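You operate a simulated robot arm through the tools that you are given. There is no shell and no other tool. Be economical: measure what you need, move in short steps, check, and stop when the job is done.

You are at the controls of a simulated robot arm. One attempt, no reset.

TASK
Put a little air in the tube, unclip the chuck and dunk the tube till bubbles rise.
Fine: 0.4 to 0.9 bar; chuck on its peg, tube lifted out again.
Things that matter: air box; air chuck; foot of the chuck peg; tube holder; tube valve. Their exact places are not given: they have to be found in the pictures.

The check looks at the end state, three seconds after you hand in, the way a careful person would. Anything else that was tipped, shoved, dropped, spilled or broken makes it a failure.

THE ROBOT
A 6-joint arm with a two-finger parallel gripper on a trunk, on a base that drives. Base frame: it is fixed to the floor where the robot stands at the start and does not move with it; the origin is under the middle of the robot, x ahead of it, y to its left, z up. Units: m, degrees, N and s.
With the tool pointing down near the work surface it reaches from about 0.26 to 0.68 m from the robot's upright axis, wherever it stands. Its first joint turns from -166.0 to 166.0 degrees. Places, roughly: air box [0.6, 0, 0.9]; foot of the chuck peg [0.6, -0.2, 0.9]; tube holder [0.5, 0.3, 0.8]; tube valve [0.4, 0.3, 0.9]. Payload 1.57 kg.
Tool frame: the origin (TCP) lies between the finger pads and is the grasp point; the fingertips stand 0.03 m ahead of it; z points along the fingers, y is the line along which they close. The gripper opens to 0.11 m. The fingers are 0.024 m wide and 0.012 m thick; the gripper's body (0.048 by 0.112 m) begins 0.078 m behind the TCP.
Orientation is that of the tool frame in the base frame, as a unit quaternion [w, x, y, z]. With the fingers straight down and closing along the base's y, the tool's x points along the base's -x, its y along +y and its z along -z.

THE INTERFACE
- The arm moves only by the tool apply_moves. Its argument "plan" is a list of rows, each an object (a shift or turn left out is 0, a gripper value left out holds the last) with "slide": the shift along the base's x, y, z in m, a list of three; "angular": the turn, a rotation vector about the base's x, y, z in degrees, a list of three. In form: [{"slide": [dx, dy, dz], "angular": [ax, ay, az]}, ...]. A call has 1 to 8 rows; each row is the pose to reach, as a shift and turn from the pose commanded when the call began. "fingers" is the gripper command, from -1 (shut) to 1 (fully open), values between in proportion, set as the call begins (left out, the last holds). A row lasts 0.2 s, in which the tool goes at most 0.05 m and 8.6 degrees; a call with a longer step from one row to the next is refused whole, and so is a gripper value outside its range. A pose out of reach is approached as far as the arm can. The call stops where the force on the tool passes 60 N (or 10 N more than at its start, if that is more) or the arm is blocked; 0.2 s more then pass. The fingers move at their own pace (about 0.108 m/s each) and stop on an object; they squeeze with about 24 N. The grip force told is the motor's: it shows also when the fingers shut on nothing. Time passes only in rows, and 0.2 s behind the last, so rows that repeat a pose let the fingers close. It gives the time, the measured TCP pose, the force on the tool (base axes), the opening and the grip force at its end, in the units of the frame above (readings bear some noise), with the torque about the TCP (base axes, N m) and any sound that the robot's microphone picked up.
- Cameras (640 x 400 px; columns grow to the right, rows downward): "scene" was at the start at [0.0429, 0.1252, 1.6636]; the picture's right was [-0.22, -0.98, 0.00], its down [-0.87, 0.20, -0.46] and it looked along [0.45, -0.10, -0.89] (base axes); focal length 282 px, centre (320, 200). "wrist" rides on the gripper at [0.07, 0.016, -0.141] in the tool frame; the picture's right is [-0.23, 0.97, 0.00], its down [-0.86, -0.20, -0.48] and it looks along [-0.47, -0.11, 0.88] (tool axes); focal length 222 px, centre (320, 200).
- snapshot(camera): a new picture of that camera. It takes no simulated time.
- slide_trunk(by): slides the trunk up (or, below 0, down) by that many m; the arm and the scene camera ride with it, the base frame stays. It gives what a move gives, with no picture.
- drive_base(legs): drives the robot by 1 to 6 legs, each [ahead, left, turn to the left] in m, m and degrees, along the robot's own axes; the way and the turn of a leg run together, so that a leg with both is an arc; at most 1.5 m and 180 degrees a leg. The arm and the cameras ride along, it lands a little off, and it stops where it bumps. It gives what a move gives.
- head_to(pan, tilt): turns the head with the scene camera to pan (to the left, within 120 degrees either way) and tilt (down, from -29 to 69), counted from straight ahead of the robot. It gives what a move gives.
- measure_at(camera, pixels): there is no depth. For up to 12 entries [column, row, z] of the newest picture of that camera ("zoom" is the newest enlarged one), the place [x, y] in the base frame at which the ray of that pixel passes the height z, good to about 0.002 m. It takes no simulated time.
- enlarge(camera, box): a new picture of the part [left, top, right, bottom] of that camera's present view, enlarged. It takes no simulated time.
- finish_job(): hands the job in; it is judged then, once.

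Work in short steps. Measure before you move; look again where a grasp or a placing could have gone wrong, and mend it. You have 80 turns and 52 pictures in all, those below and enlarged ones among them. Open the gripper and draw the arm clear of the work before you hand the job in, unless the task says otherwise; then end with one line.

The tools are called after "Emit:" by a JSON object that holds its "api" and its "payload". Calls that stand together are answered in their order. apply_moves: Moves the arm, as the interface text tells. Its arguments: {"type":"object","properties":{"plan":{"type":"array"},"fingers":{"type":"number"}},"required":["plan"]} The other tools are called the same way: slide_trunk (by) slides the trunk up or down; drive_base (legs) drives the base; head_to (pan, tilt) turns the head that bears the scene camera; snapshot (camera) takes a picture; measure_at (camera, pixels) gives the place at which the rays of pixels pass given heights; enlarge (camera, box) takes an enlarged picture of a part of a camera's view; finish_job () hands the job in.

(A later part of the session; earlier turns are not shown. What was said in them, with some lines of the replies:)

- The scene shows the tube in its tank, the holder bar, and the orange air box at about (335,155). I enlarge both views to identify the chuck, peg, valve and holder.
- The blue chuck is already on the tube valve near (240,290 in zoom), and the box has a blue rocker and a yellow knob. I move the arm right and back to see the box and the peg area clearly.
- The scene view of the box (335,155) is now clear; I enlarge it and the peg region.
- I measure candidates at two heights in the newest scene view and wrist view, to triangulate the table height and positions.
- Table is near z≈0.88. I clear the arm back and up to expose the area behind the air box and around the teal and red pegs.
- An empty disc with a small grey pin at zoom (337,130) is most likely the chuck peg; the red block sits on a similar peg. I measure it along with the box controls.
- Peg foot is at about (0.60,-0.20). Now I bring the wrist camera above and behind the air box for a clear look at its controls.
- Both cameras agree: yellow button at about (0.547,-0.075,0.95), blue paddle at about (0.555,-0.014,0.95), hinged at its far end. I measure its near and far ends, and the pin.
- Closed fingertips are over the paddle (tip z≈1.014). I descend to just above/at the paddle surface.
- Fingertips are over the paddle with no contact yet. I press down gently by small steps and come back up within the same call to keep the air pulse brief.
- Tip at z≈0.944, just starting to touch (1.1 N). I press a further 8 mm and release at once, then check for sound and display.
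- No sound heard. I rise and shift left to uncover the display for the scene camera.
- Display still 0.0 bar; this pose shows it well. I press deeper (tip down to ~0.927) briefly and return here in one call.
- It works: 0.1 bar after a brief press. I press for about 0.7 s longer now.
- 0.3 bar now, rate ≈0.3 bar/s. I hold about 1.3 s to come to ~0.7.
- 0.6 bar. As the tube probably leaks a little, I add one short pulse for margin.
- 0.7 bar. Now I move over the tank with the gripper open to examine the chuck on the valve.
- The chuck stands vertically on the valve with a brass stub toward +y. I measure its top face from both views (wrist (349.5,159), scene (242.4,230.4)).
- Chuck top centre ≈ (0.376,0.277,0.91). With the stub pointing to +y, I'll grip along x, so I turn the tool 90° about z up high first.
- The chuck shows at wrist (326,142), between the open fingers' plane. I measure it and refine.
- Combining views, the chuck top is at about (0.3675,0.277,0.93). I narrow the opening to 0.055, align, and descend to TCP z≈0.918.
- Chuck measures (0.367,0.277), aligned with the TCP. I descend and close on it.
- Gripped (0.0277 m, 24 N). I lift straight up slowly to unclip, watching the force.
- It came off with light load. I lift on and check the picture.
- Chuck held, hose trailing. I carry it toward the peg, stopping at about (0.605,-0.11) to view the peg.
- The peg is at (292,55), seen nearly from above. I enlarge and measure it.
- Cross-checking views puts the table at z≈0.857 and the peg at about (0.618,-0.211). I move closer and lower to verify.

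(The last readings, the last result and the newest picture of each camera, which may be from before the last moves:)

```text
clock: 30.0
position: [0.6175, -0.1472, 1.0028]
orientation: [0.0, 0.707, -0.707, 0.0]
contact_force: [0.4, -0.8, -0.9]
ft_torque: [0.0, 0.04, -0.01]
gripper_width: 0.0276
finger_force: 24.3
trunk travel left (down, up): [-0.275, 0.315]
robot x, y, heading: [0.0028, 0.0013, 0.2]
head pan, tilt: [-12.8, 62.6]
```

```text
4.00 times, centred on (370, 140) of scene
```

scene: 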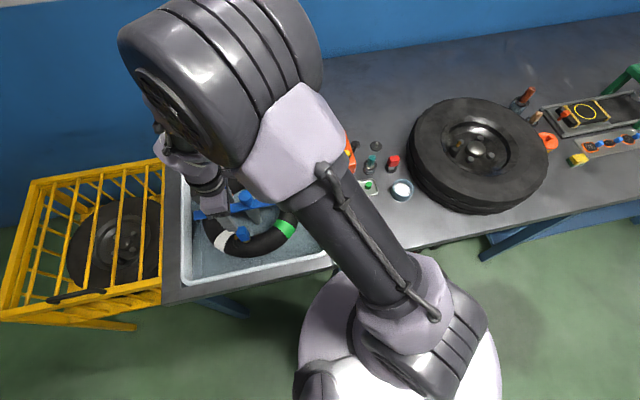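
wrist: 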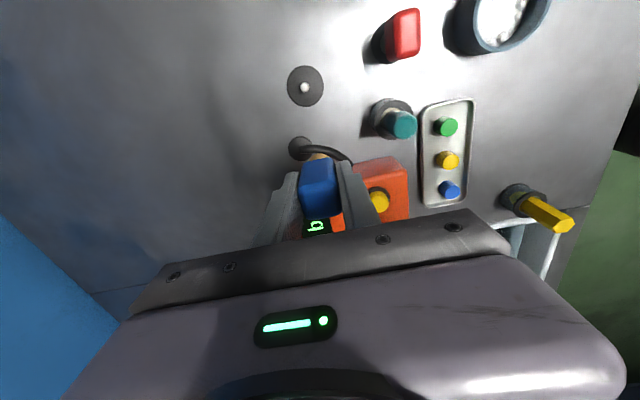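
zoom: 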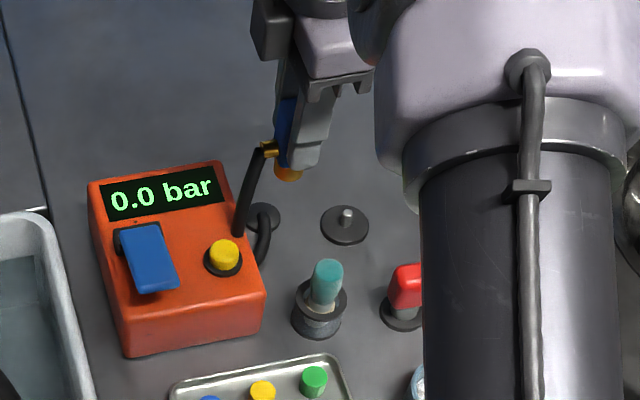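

Peg confirmed at (0.6185,-0.2115); display is 0.0 since unclipped. I check the chuck's offset in the grip by its top face at (316,202), z≈1.016.

Emit:
{"api": "measure_at", "payload": {"camera": "wrist", "pixels": [[316, 202, 1.016], [318, 189, 1.016], [320, 215, 1.016], [318, 155, 0.965]]}}

Emit:
{"api": "enlarge", "payload": {"camera": "wrist", "box": [250, 60, 400, 240]}}

```text
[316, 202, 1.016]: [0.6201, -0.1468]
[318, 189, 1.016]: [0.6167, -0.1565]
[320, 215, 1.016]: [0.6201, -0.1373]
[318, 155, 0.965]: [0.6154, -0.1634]
```

```text
2.22 times, centred on (325, 150) of wrist
```

zoom: 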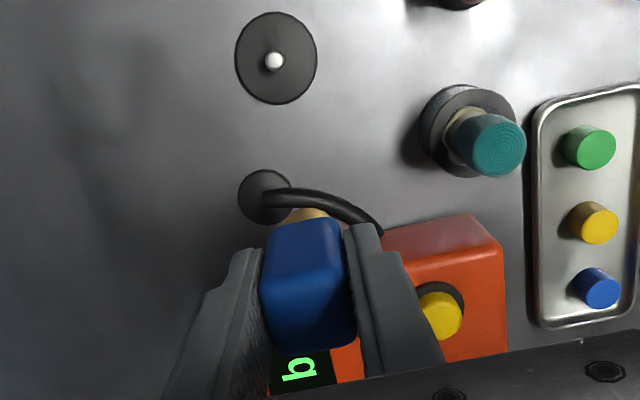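

Chuck is centred at the TCP. I move above the peg and lower to just above the pin, then check.

Emit:
{"api": "apply_moves", "payload": {"plan": [{"slide": [0.0005, -0.035, 0]}, {"slide": [0.0005, -0.0655, 0]}, {"slide": [0.0005, -0.0655, -0.035]}, {"slide": [0.0005, -0.0655, -0.065]}, {"slide": [0.0005, -0.0655, -0.068]}]}}

Emit:
{"api": "enlarge", "payload": {"camera": "scene", "box": [340, 90, 440, 160]}}

```text
clock: 31.2
position: [0.6188, -0.2127, 0.9343]
orientation: [0.0, 0.707, -0.707, 0.0]
contact_force: [1.0, 0.1, -1.6]
ft_torque: [0.0, -0.03, 0.02]
gripper_width: 0.0279
finger_force: 23.6
trunk travel left (down, up): [-0.275, 0.315]
robot x, y, heading: [0.0008, -0.0033, 0.2]
head pan, tilt: [-12.8, 62.6]
```

```text
5.71 times, centred on (390, 125) of scene
```

zoom: 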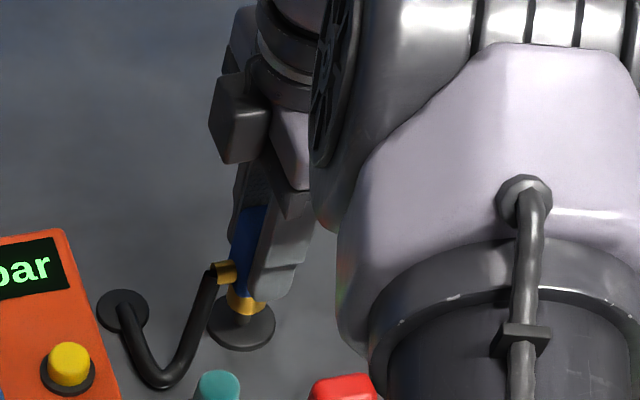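

The brass collar sits right over the pin. I lower slowly until it seats.

Emit:
{"api": "apply_moves", "payload": {"plan": [{"slide": [0, 0, -0.004]}, {"slide": [0, 0, -0.008]}, {"slide": [0, 0, -0.012]}, {"slide": [0, 0, -0.016]}, {"slide": [0, 0, -0.02]}]}}

Emit:
{"api": "enlarge", "payload": {"camera": "scene", "box": [340, 90, 440, 160]}}

```text
clock: 32.4
position: [0.6196, -0.2108, 0.9149]
orientation: [0.001, 0.707, -0.707, 0.0]
contact_force: [-0.6, -0.3, -1.6]
ft_torque: [-0.04, -0.04, 0.04]
gripper_width: 0.0278
finger_force: 24.2
trunk travel left (down, up): [-0.275, 0.315]
robot x, y, heading: [0.0011, 0.003, 0.1]
head pan, tilt: [-12.8, 62.6]
```

```text
5.71 times, centred on (390, 125) of scene
```

zoom: 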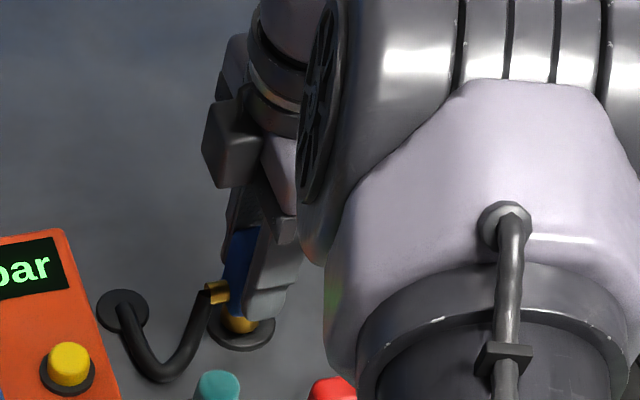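

Over the pin, no contact force yet. I keep lowering in 2–3 mm steps.

Emit:
{"api": "apply_moves", "payload": {"plan": [{"slide": [0, 0, -0.003]}, {"slide": [0, 0, -0.006]}, {"slide": [0, 0, -0.008]}, {"slide": [0, 0, -0.01]}]}}

```text
clock: 33.4
position: [0.619, -0.2098, 0.9042]
orientation: [-0.001, 0.707, -0.707, 0.001]
contact_force: [5.4, -1.9, 19.2]
ft_torque: [0.06, -0.11, -0.02]
gripper_width: 0.028
finger_force: 23.8
trunk travel left (down, up): [-0.275, 0.315]
robot x, y, heading: [-0.0008, 0.0013, -0.3]
head pan, tilt: [-12.8, 62.6]
```

19 N at TCP z 0.904: it has bottomed out. I ease off 2 mm, open slightly and look.

Emit:
{"api": "apply_moves", "payload": {"plan": [{"slide": [0, 0, 0.002]}]}}

Emit:
{"api": "apply_moves", "payload": {"fingers": -0.1, "plan": [{"slide": [0, 0, 0]}, {"slide": [0, 0, 0]}, {"slide": [0, 0, 0.02]}, {"slide": [0, 0, 0.05]}]}}

Emit:
{"api": "apply_moves", "payload": {"plan": [{"slide": [0, 0.02, 0.04]}, {"slide": [0, 0.05, 0.07]}, {"slide": [-0.03, 0.09, 0.09]}]}}

Emit:
{"api": "snapshot", "payload": {"camera": "wrist"}}

```text
clock: 33.8
position: [0.6159, -0.2109, 0.9053]
orientation: [-0.001, 0.707, -0.707, -0.001]
contact_force: [10.7, -4.8, 6.6]
ft_torque: [-0.17, -0.43, 0.01]
gripper_width: 0.0276
finger_force: 23.1
trunk travel left (down, up): [-0.275, 0.315]
robot x, y, heading: [-0.003, -0.0021, 0.0]
head pan, tilt: [-12.8, 62.6]
```

```text
clock: 34.8
position: [0.6168, -0.2086, 0.9556]
orientation: [0.0, 0.707, -0.707, 0.0]
contact_force: [0.5, -0.1, 0.0]
ft_torque: [0.01, -0.02, 0.01]
gripper_width: 0.0495
finger_force: 0.0
trunk travel left (down, up): [-0.275, 0.315]
robot x, y, heading: [0.0023, -0.0011, -0.2]
head pan, tilt: [-12.8, 62.6]
```

```text
refused: row 3 steps farther than a row can; nothing moved
```

```text
12 pictures are left
```

wrist: 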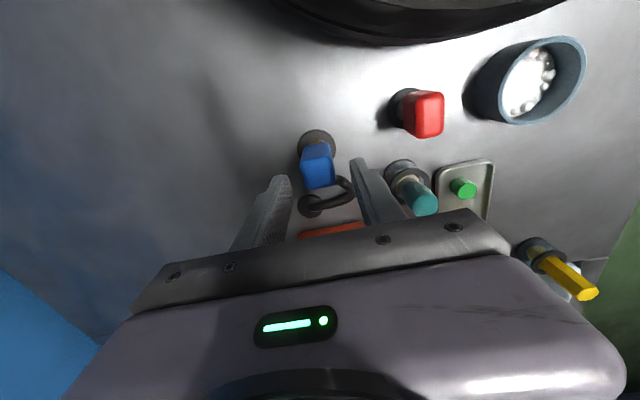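

The chuck stands on its peg just like the red one. Now I rise and travel to the holder's knob near (0.455,0.25,0.97), keeping the x-closing grip (the bar runs along y).

Emit:
{"api": "apply_moves", "payload": {"plan": [{"slide": [0, 0, 0.045]}, {"slide": [0, 0, 0.09]}, {"slide": [0, 0, 0.13]}, {"slide": [-0.02, 0.045, 0.13]}, {"slide": [-0.04, 0.09, 0.13]}, {"slide": [-0.06, 0.135, 0.13]}, {"slide": [-0.08, 0.18, 0.13]}, {"slide": [-0.1, 0.225, 0.13]}]}}

Emit:
{"api": "apply_moves", "payload": {"fingers": 0.1, "plan": [{"slide": [-0.015, 0.045, 0]}, {"slide": [-0.03, 0.09, 0]}, {"slide": [-0.045, 0.135, 0]}, {"slide": [-0.06, 0.18, 0]}, {"slide": [-0.063, 0.225, 0]}, {"slide": [-0.0635, 0.236, -0.02]}]}}

Emit:
{"api": "snapshot", "payload": {"camera": "wrist"}}

Emit:
{"api": "snapshot", "payload": {"camera": "scene"}}

```text
clock: 36.6
position: [0.5182, 0.0126, 1.0848]
orientation: [-0.001, -0.707, 0.708, -0.001]
contact_force: [0.8, 0.0, 0.7]
ft_torque: [-0.01, -0.01, -0.03]
gripper_width: 0.0496
finger_force: 0.1
trunk travel left (down, up): [-0.275, 0.315]
robot x, y, heading: [-0.0036, 0.0, -0.1]
head pan, tilt: [-12.8, 62.6]
```

```text
clock: 38.0
position: [0.4543, 0.2501, 1.0649]
orientation: [0.0, -0.707, 0.707, 0.0]
contact_force: [0.4, -1.0, 0.9]
ft_torque: [0.0, -0.01, 0.0]
gripper_width: 0.0606
finger_force: 0.0
trunk travel left (down, up): [-0.275, 0.315]
robot x, y, heading: [0.0006, -0.003, -0.0]
head pan, tilt: [-12.8, 62.6]
```

```text
11 pictures are left
```

wrist: 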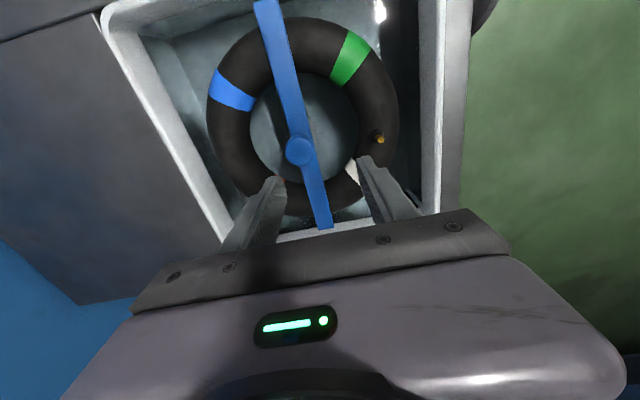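

```text
10 pictures are left
```

scene: 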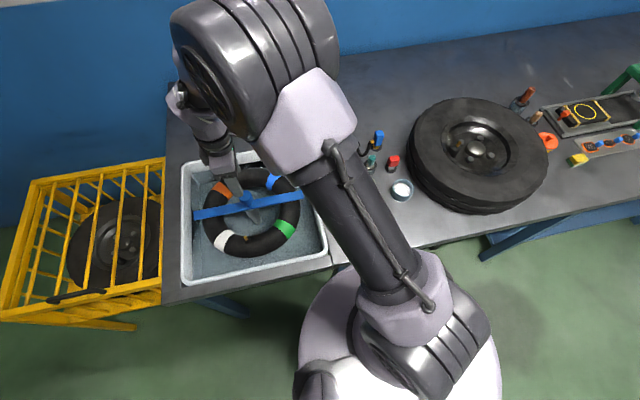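

Chuck remains upright on the peg (scene 378,137). Knob at wrist (299,150) and scene (246,197); I measure it.

Emit:
{"api": "measure_at", "payload": {"camera": "wrist", "pixels": [[299, 152, 0.98], [299, 152, 0.96], [299, 152, 0.94], [299, 152, 0.92], [286, 152, 0.95], [313, 152, 0.95]]}}

Emit:
{"api": "measure_at", "payload": {"camera": "scene", "pixels": [[246, 196, 0.98], [246, 196, 0.96], [246, 196, 0.94], [246, 196, 0.92]]}}

```text
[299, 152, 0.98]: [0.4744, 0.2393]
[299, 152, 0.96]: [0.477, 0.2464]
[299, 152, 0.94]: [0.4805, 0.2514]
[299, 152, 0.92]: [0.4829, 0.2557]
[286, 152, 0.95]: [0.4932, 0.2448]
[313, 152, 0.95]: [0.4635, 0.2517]
```

```text
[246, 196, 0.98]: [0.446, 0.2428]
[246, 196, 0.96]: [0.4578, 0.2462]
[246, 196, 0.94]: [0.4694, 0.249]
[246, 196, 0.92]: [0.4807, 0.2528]
```

All three views now agree: knob top at about (0.480,0.253,0.923), about 0.033 wide. I move over it with tips just above and check.

Emit:
{"api": "apply_moves", "payload": {"plan": [{"slide": [0.026, 0.003, -0.02]}, {"slide": [0.026, 0.003, -0.06]}, {"slide": [0.026, 0.003, -0.09]}]}}

Emit:
{"api": "enlarge", "payload": {"camera": "wrist", "box": [220, 90, 420, 240]}}

Emit:
{"api": "measure_at", "payload": {"camera": "zoom", "pixels": [[320, 200, 0.92]]}}

```text
clock: 38.8
position: [0.4808, 0.2538, 0.9745]
orientation: [-0.001, -0.707, 0.707, 0.0]
contact_force: [0.2, -0.3, -0.7]
ft_torque: [0.03, 0.01, 0.01]
gripper_width: 0.0605
finger_force: 0.0
trunk travel left (down, up): [-0.275, 0.315]
robot x, y, heading: [0.0029, 0.0005, -0.1]
head pan, tilt: [-12.8, 62.6]
```

```text
2.67 times, centred on (320, 165) of wrist
```

zoom: 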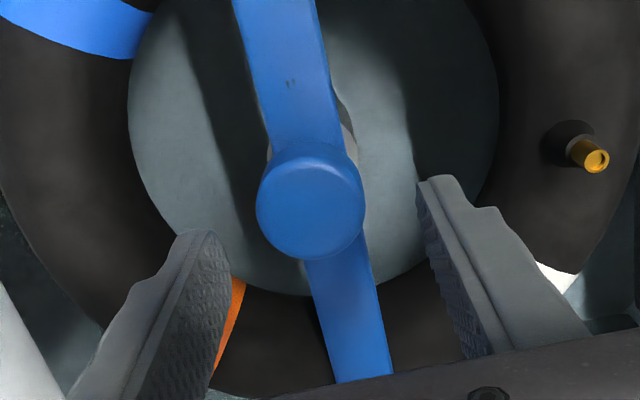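

```text
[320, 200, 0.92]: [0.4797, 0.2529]
```

Knob is centred between the fingers (zoom 312,212). I descend to TCP z≈0.908 and grip.

Emit:
{"api": "apply_moves", "payload": {"plan": [{"slide": [0.002, 0.001, -0.03]}, {"slide": [0.002, 0.001, -0.05]}, {"slide": [0.002, 0.001, -0.067]}]}}

Emit:
{"api": "apply_moves", "payload": {"fingers": -1, "plan": [{"slide": [0, 0, 0]}, {"slide": [0, 0, 0]}, {"slide": [0, 0, 0]}]}}

```text
clock: 39.6
position: [0.4862, 0.2553, 0.9099]
orientation: [0.0, -0.707, 0.707, 0.0]
contact_force: [-0.5, 0.9, -0.3]
ft_torque: [0.04, -0.01, -0.01]
gripper_width: 0.0607
finger_force: 0.0
trunk travel left (down, up): [-0.275, 0.315]
robot x, y, heading: [0.0009, -0.0, -0.1]
head pan, tilt: [-12.8, 62.6]
```

```text
clock: 40.4
position: [0.484, 0.2546, 0.9109]
orientation: [0.0, 0.708, -0.707, 0.0]
contact_force: [-2.3, -0.5, -0.2]
ft_torque: [0.03, 0.03, -0.12]
gripper_width: 0.0394
finger_force: 44.5
trunk travel left (down, up): [-0.275, 0.315]
robot x, y, heading: [-0.0009, -0.0028, 0.0]
head pan, tilt: [-12.8, 62.6]
```

Knob gripped at 0.039 m. I lower gently to dunk the tube, watching force and sounds.

Emit:
{"api": "apply_moves", "payload": {"plan": [{"slide": [0, 0, -0.005]}, {"slide": [0, 0, -0.012]}, {"slide": [0, 0, -0.02]}, {"slide": [0, 0, -0.03]}]}}

```text
clock: 41.4
position: [0.4845, 0.2551, 0.8776]
orientation: [-0.001, 0.707, -0.707, 0.002]
contact_force: [8.2, 8.4, 5.3]
ft_torque: [0.13, -0.14, -0.01]
gripper_width: 0.0394
finger_force: 44.6
trunk travel left (down, up): [-0.275, 0.315]
robot x, y, heading: [0.0012, -0.0, -0.1]
head pan, tilt: [-12.8, 62.6]
```

It moves down with mild force. I continue lowering.

Emit:
{"api": "apply_moves", "payload": {"plan": [{"slide": [0, 0, -0.01]}, {"slide": [0, 0, -0.02]}, {"slide": [0, 0, -0.03]}, {"slide": [0, 0, -0.03]}]}}

Emit:
{"api": "enlarge", "payload": {"camera": "scene", "box": [180, 140, 330, 280]}}

```text
clock: 42.4
position: [0.485, 0.2547, 0.8478]
orientation: [0.0, 0.708, -0.707, 0.0]
contact_force: [15.2, 5.9, 5.2]
ft_torque: [0.13, -0.38, 0.14]
gripper_width: 0.0395
finger_force: 44.2
trunk travel left (down, up): [-0.275, 0.315]
robot x, y, heading: [0.0016, 0.005, -0.3]
head pan, tilt: [-12.8, 62.6]
```

```text
2.86 times, centred on (255, 210) of scene
```

zoom: 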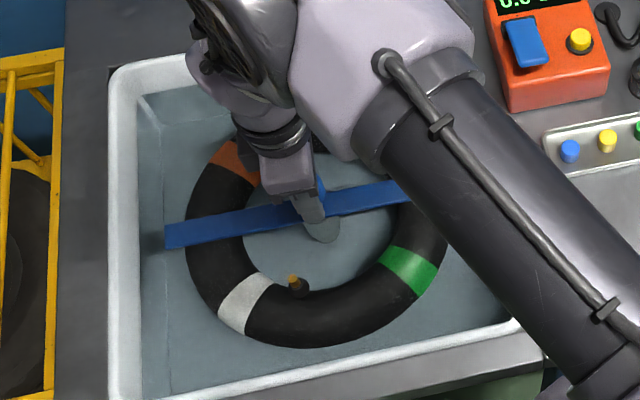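

Lowered 6 cm; no bubbles yet visible. Side force +15 N in x suggests easing +2 mm in x; I continue down.

Emit:
{"api": "apply_moves", "payload": {"plan": [{"slide": [0.002, 0.001, -0.01]}, {"slide": [0.003, 0.001, -0.02]}, {"slide": [0.003, 0.001, -0.03]}, {"slide": [0.003, 0.001, -0.03]}]}}

Emit:
{"api": "enlarge", "payload": {"camera": "scene", "box": [180, 140, 330, 280]}}

```text
clock: 43.2
position: [0.4851, 0.2548, 0.8293]
orientation: [0.006, -0.706, 0.708, -0.001]
contact_force: [-18.4, -15.7, 49.4]
ft_torque: [-0.72, 0.86, -0.01]
gripper_width: 0.0394
finger_force: 44.6
trunk travel left (down, up): [-0.275, 0.315]
robot x, y, heading: [-0.0014, -0.0052, 0.2]
head pan, tilt: [-12.8, 62.6]
stopped in row 4: the force on the tool passed its limit at 72 N (the readings are from after the stop); the commanded pose is now the measured one
```

```text
2.86 times, centred on (255, 210) of scene
```

zoom: 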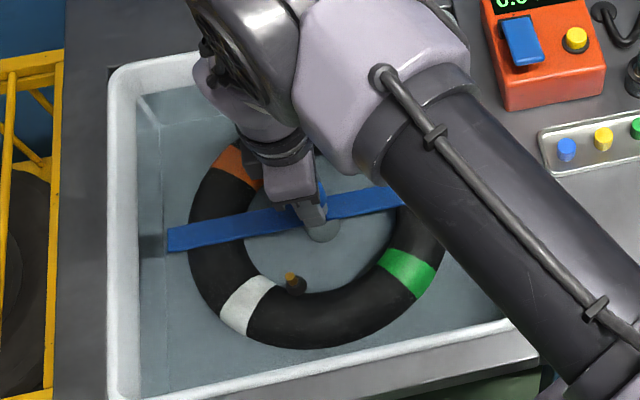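

It bottomed at z≈0.829 (8 cm travel). I ease 2 mm and hold for bubbles.

Emit:
{"api": "apply_moves", "payload": {"plan": [{"slide": [0, 0, 0.002]}, {"slide": [0, 0, 0.002]}, {"slide": [0, 0, 0.002]}, {"slide": [0, 0, 0.002]}, {"slide": [0, 0, 0.002]}, {"slide": [0, 0, 0.002]}, {"slide": [0, 0, 0.002]}, {"slide": [0, 0, 0.002]}]}}

Emit:
{"api": "snapshot", "payload": {"camera": "wrist"}}

```text
clock: 45.0
position: [0.4847, 0.2545, 0.8281]
orientation: [0.006, -0.707, 0.708, -0.002]
contact_force: [-27.0, -15.7, 35.4]
ft_torque: [-0.08, 0.4, 0.16]
gripper_width: 0.0396
finger_force: 44.7
trunk travel left (down, up): [-0.275, 0.315]
robot x, y, heading: [0.0018, -0.0024, 0.1]
head pan, tilt: [-12.8, 62.6]
```

```text
6 pictures are left
```

wrist: 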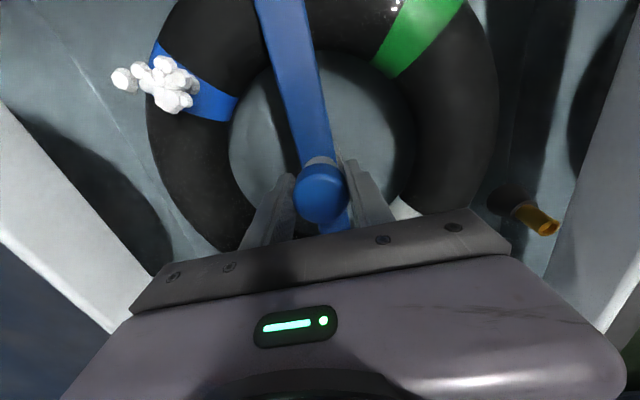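

Bubbles rise at the blue patch (155,80). Now I lift the holder back to its original height, easing the side load.

Emit:
{"api": "apply_moves", "payload": {"plan": [{"slide": [-0.003, -0.001, 0.012]}, {"slide": [-0.002, -0.001, 0.025]}, {"slide": [-0.001, 0, 0.038]}, {"slide": [-0.001, 0, 0.051]}, {"slide": [-0.001, 0, 0.064]}, {"slide": [-0.001, 0, 0.074]}, {"slide": [-0.001, 0, 0.079]}, {"slide": [-0.001, 0, 0.079]}]}}

```text
clock: 46.8
position: [0.4841, 0.2541, 0.9083]
orientation: [0.005, -0.707, 0.708, -0.002]
contact_force: [-22.9, -15.9, 3.1]
ft_torque: [-0.29, 0.43, -0.07]
gripper_width: 0.0396
finger_force: 45.1
trunk travel left (down, up): [-0.275, 0.315]
robot x, y, heading: [0.0005, 0.0026, 0.0]
head pan, tilt: [-12.8, 62.6]
```

Back at ~0.908. I ease the lateral load and nudge up 3 mm to make sure it's at its top position.

Emit:
{"api": "apply_moves", "payload": {"plan": [{"slide": [-0.002, -0.001, 0.001]}, {"slide": [-0.003, -0.002, 0.003]}, {"slide": [-0.003, -0.002, 0.003]}]}}

```text
clock: 47.6
position: [0.4856, 0.2563, 0.9092]
orientation: [0.003, -0.707, 0.707, -0.001]
contact_force: [-10.4, -8.2, -25.4]
ft_torque: [-0.02, -0.42, 0.12]
gripper_width: 0.0394
finger_force: 44.8
trunk travel left (down, up): [-0.275, 0.315]
robot x, y, heading: [-0.0007, 0.0011, -0.0]
head pan, tilt: [-12.8, 62.6]
```

At its top stop (-25 N). I lower 2 mm to unload, release, and rise.

Emit:
{"api": "apply_moves", "payload": {"plan": [{"slide": [-0.001, -0.001, -0.002]}, {"slide": [-0.001, -0.001, -0.002]}]}}

Emit:
{"api": "apply_moves", "payload": {"fingers": 0.1, "plan": [{"slide": [0, 0, 0]}, {"slide": [0, 0, 0]}, {"slide": [0, 0, 0]}, {"slide": [0, 0, 0.03]}, {"slide": [0, 0, 0.07]}, {"slide": [0, 0, 0.11]}, {"slide": [0, 0, 0.15]}]}}

Emit:
{"api": "apply_moves", "payload": {"plan": [{"slide": [-0.02, -0.04, 0.02]}, {"slide": [-0.04, -0.08, 0.03]}, {"slide": [-0.06, -0.12, 0.04]}, {"slide": [-0.08, -0.16, 0.05]}, {"slide": [-0.1, -0.2, 0.06]}, {"slide": [-0.11, -0.245, 0.06]}, {"slide": [-0.12, -0.29, 0.06]}, {"slide": [-0.13, -0.335, 0.06]}]}}

Emit:
{"api": "snapshot", "payload": {"camera": "scene"}}

```text
clock: 48.2
position: [0.4842, 0.2552, 0.9071]
orientation: [0.006, -0.707, 0.708, -0.002]
contact_force: [-4.8, -3.3, 0.3]
ft_torque: [-0.09, 0.24, 0.06]
gripper_width: 0.0393
finger_force: 44.5
trunk travel left (down, up): [-0.275, 0.315]
robot x, y, heading: [0.001, 0.0034, -0.1]
head pan, tilt: [-12.8, 62.6]
```

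```text
clock: 49.8
position: [0.4798, 0.2545, 1.0572]
orientation: [0.003, -0.707, 0.707, -0.001]
contact_force: [-0.9, -0.1, 0.0]
ft_torque: [0.0, -0.01, 0.0]
gripper_width: 0.0605
finger_force: 0.0
trunk travel left (down, up): [-0.275, 0.315]
robot x, y, heading: [0.0018, 0.0022, -0.1]
head pan, tilt: [-12.8, 62.6]
```

```text
clock: 51.6
position: [0.3524, -0.0879, 1.1177]
orientation: [0.004, -0.707, 0.708, 0.0]
contact_force: [-1.1, -0.4, -0.6]
ft_torque: [-0.04, -0.04, 0.0]
gripper_width: 0.0609
finger_force: 0.0
trunk travel left (down, up): [-0.275, 0.315]
robot x, y, heading: [-0.0012, -0.0035, 0.0]
head pan, tilt: [-12.8, 62.6]
```

```text
5 pictures are left
```

scene: 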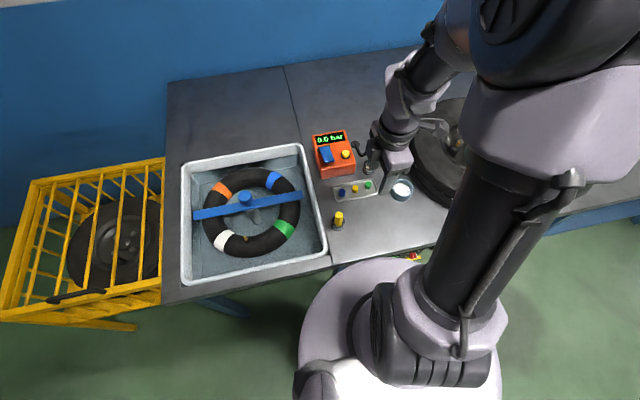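

The holder is back up, matching the initial picture. I move the arm further clear and open the gripper, then check the chuck and display.

Emit:
{"api": "apply_moves", "payload": {"fingers": 1, "plan": [{"slide": [0.0, -0.04, 0.04]}, {"slide": [0.0, -0.08, 0.08]}, {"slide": [0.0, -0.12, 0.11]}, {"slide": [0.0, -0.16, 0.13]}, {"slide": [0.0, -0.2, 0.13]}, {"slide": [0.0, -0.24, 0.13]}, {"slide": [0.0, -0.28, 0.13]}, {"slide": [0.0, -0.31, 0.13]}]}}

Emit:
{"api": "enlarge", "payload": {"camera": "scene", "box": [300, 100, 440, 240]}}

Emit:
{"api": "enlarge", "payload": {"camera": "scene", "box": [175, 135, 335, 290]}}

```text
refused: row 1 steps farther than a row can; nothing moved
```

```text
2.86 times, centred on (370, 170) of scene
```

zoom: 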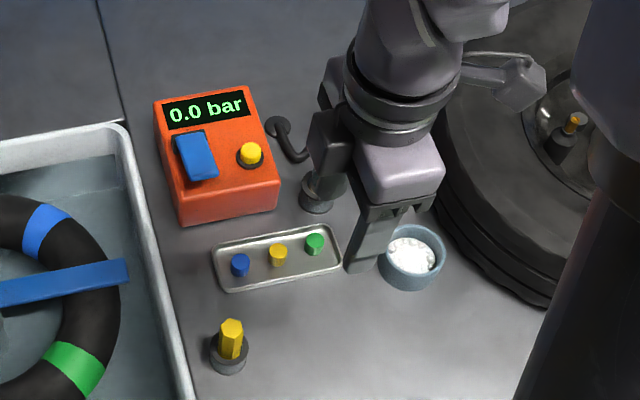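

```text
2.58 times, centred on (255, 212) of scene
```

zoom: 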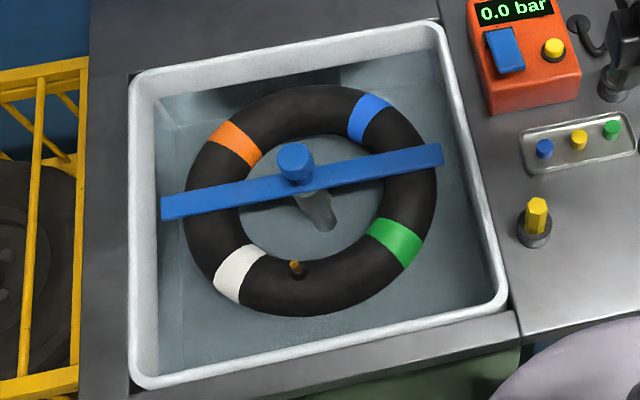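

Tube is up and stable. The last move was refused for step size, so I redo it in smaller steps and take one final look at the chuck.

Emit:
{"api": "apply_moves", "payload": {"fingers": 1, "plan": [{"slide": [0.0, -0.03, 0.03]}, {"slide": [0.0, -0.06, 0.06]}, {"slide": [0.0, -0.09, 0.09]}, {"slide": [0.0, -0.13, 0.11]}, {"slide": [0.0, -0.17, 0.13]}, {"slide": [0.0, -0.21, 0.13]}, {"slide": [0.0, -0.25, 0.13]}, {"slide": [0.0, -0.29, 0.13]}]}}

Emit:
{"api": "enlarge", "payload": {"camera": "scene", "box": [300, 100, 440, 240]}}

```text
clock: 53.4
position: [0.3524, -0.3722, 1.2466]
orientation: [0.004, -0.707, 0.707, -0.001]
contact_force: [-0.5, 0.2, 0.2]
ft_torque: [0.0, 0.0, 0.0]
gripper_width: 0.1101
finger_force: 0.0
trunk travel left (down, up): [-0.275, 0.315]
robot x, y, heading: [0.0003, 0.0001, 0.0]
head pan, tilt: [-12.8, 62.6]
```

```text
2.86 times, centred on (370, 170) of scene
```

zoom: 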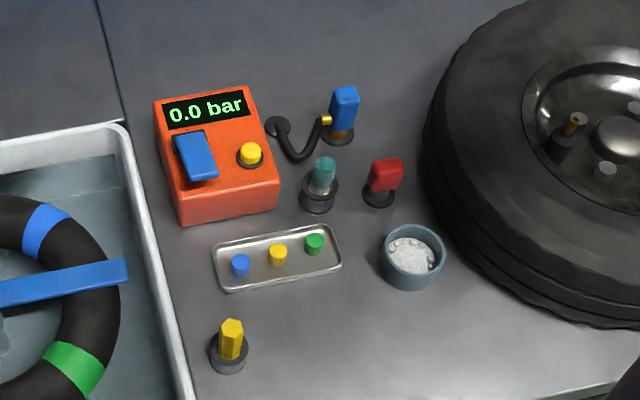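

The chuck is upright on its peg, the tube is up and nothing else has been disturbed; I hand in.

Emit:
{"api": "finish_job", "payload": {}}

```text
The job is handed in.
```

I filled the tube to 0.7 bar (read before unclipping), put the chuck on its peg, dunked the tube until bubbles rose at the blue patch, and lifted it out again. The box reads 0.0 bar with the chuck off, so I couldn't re-read the tube's pressure after the dunk.
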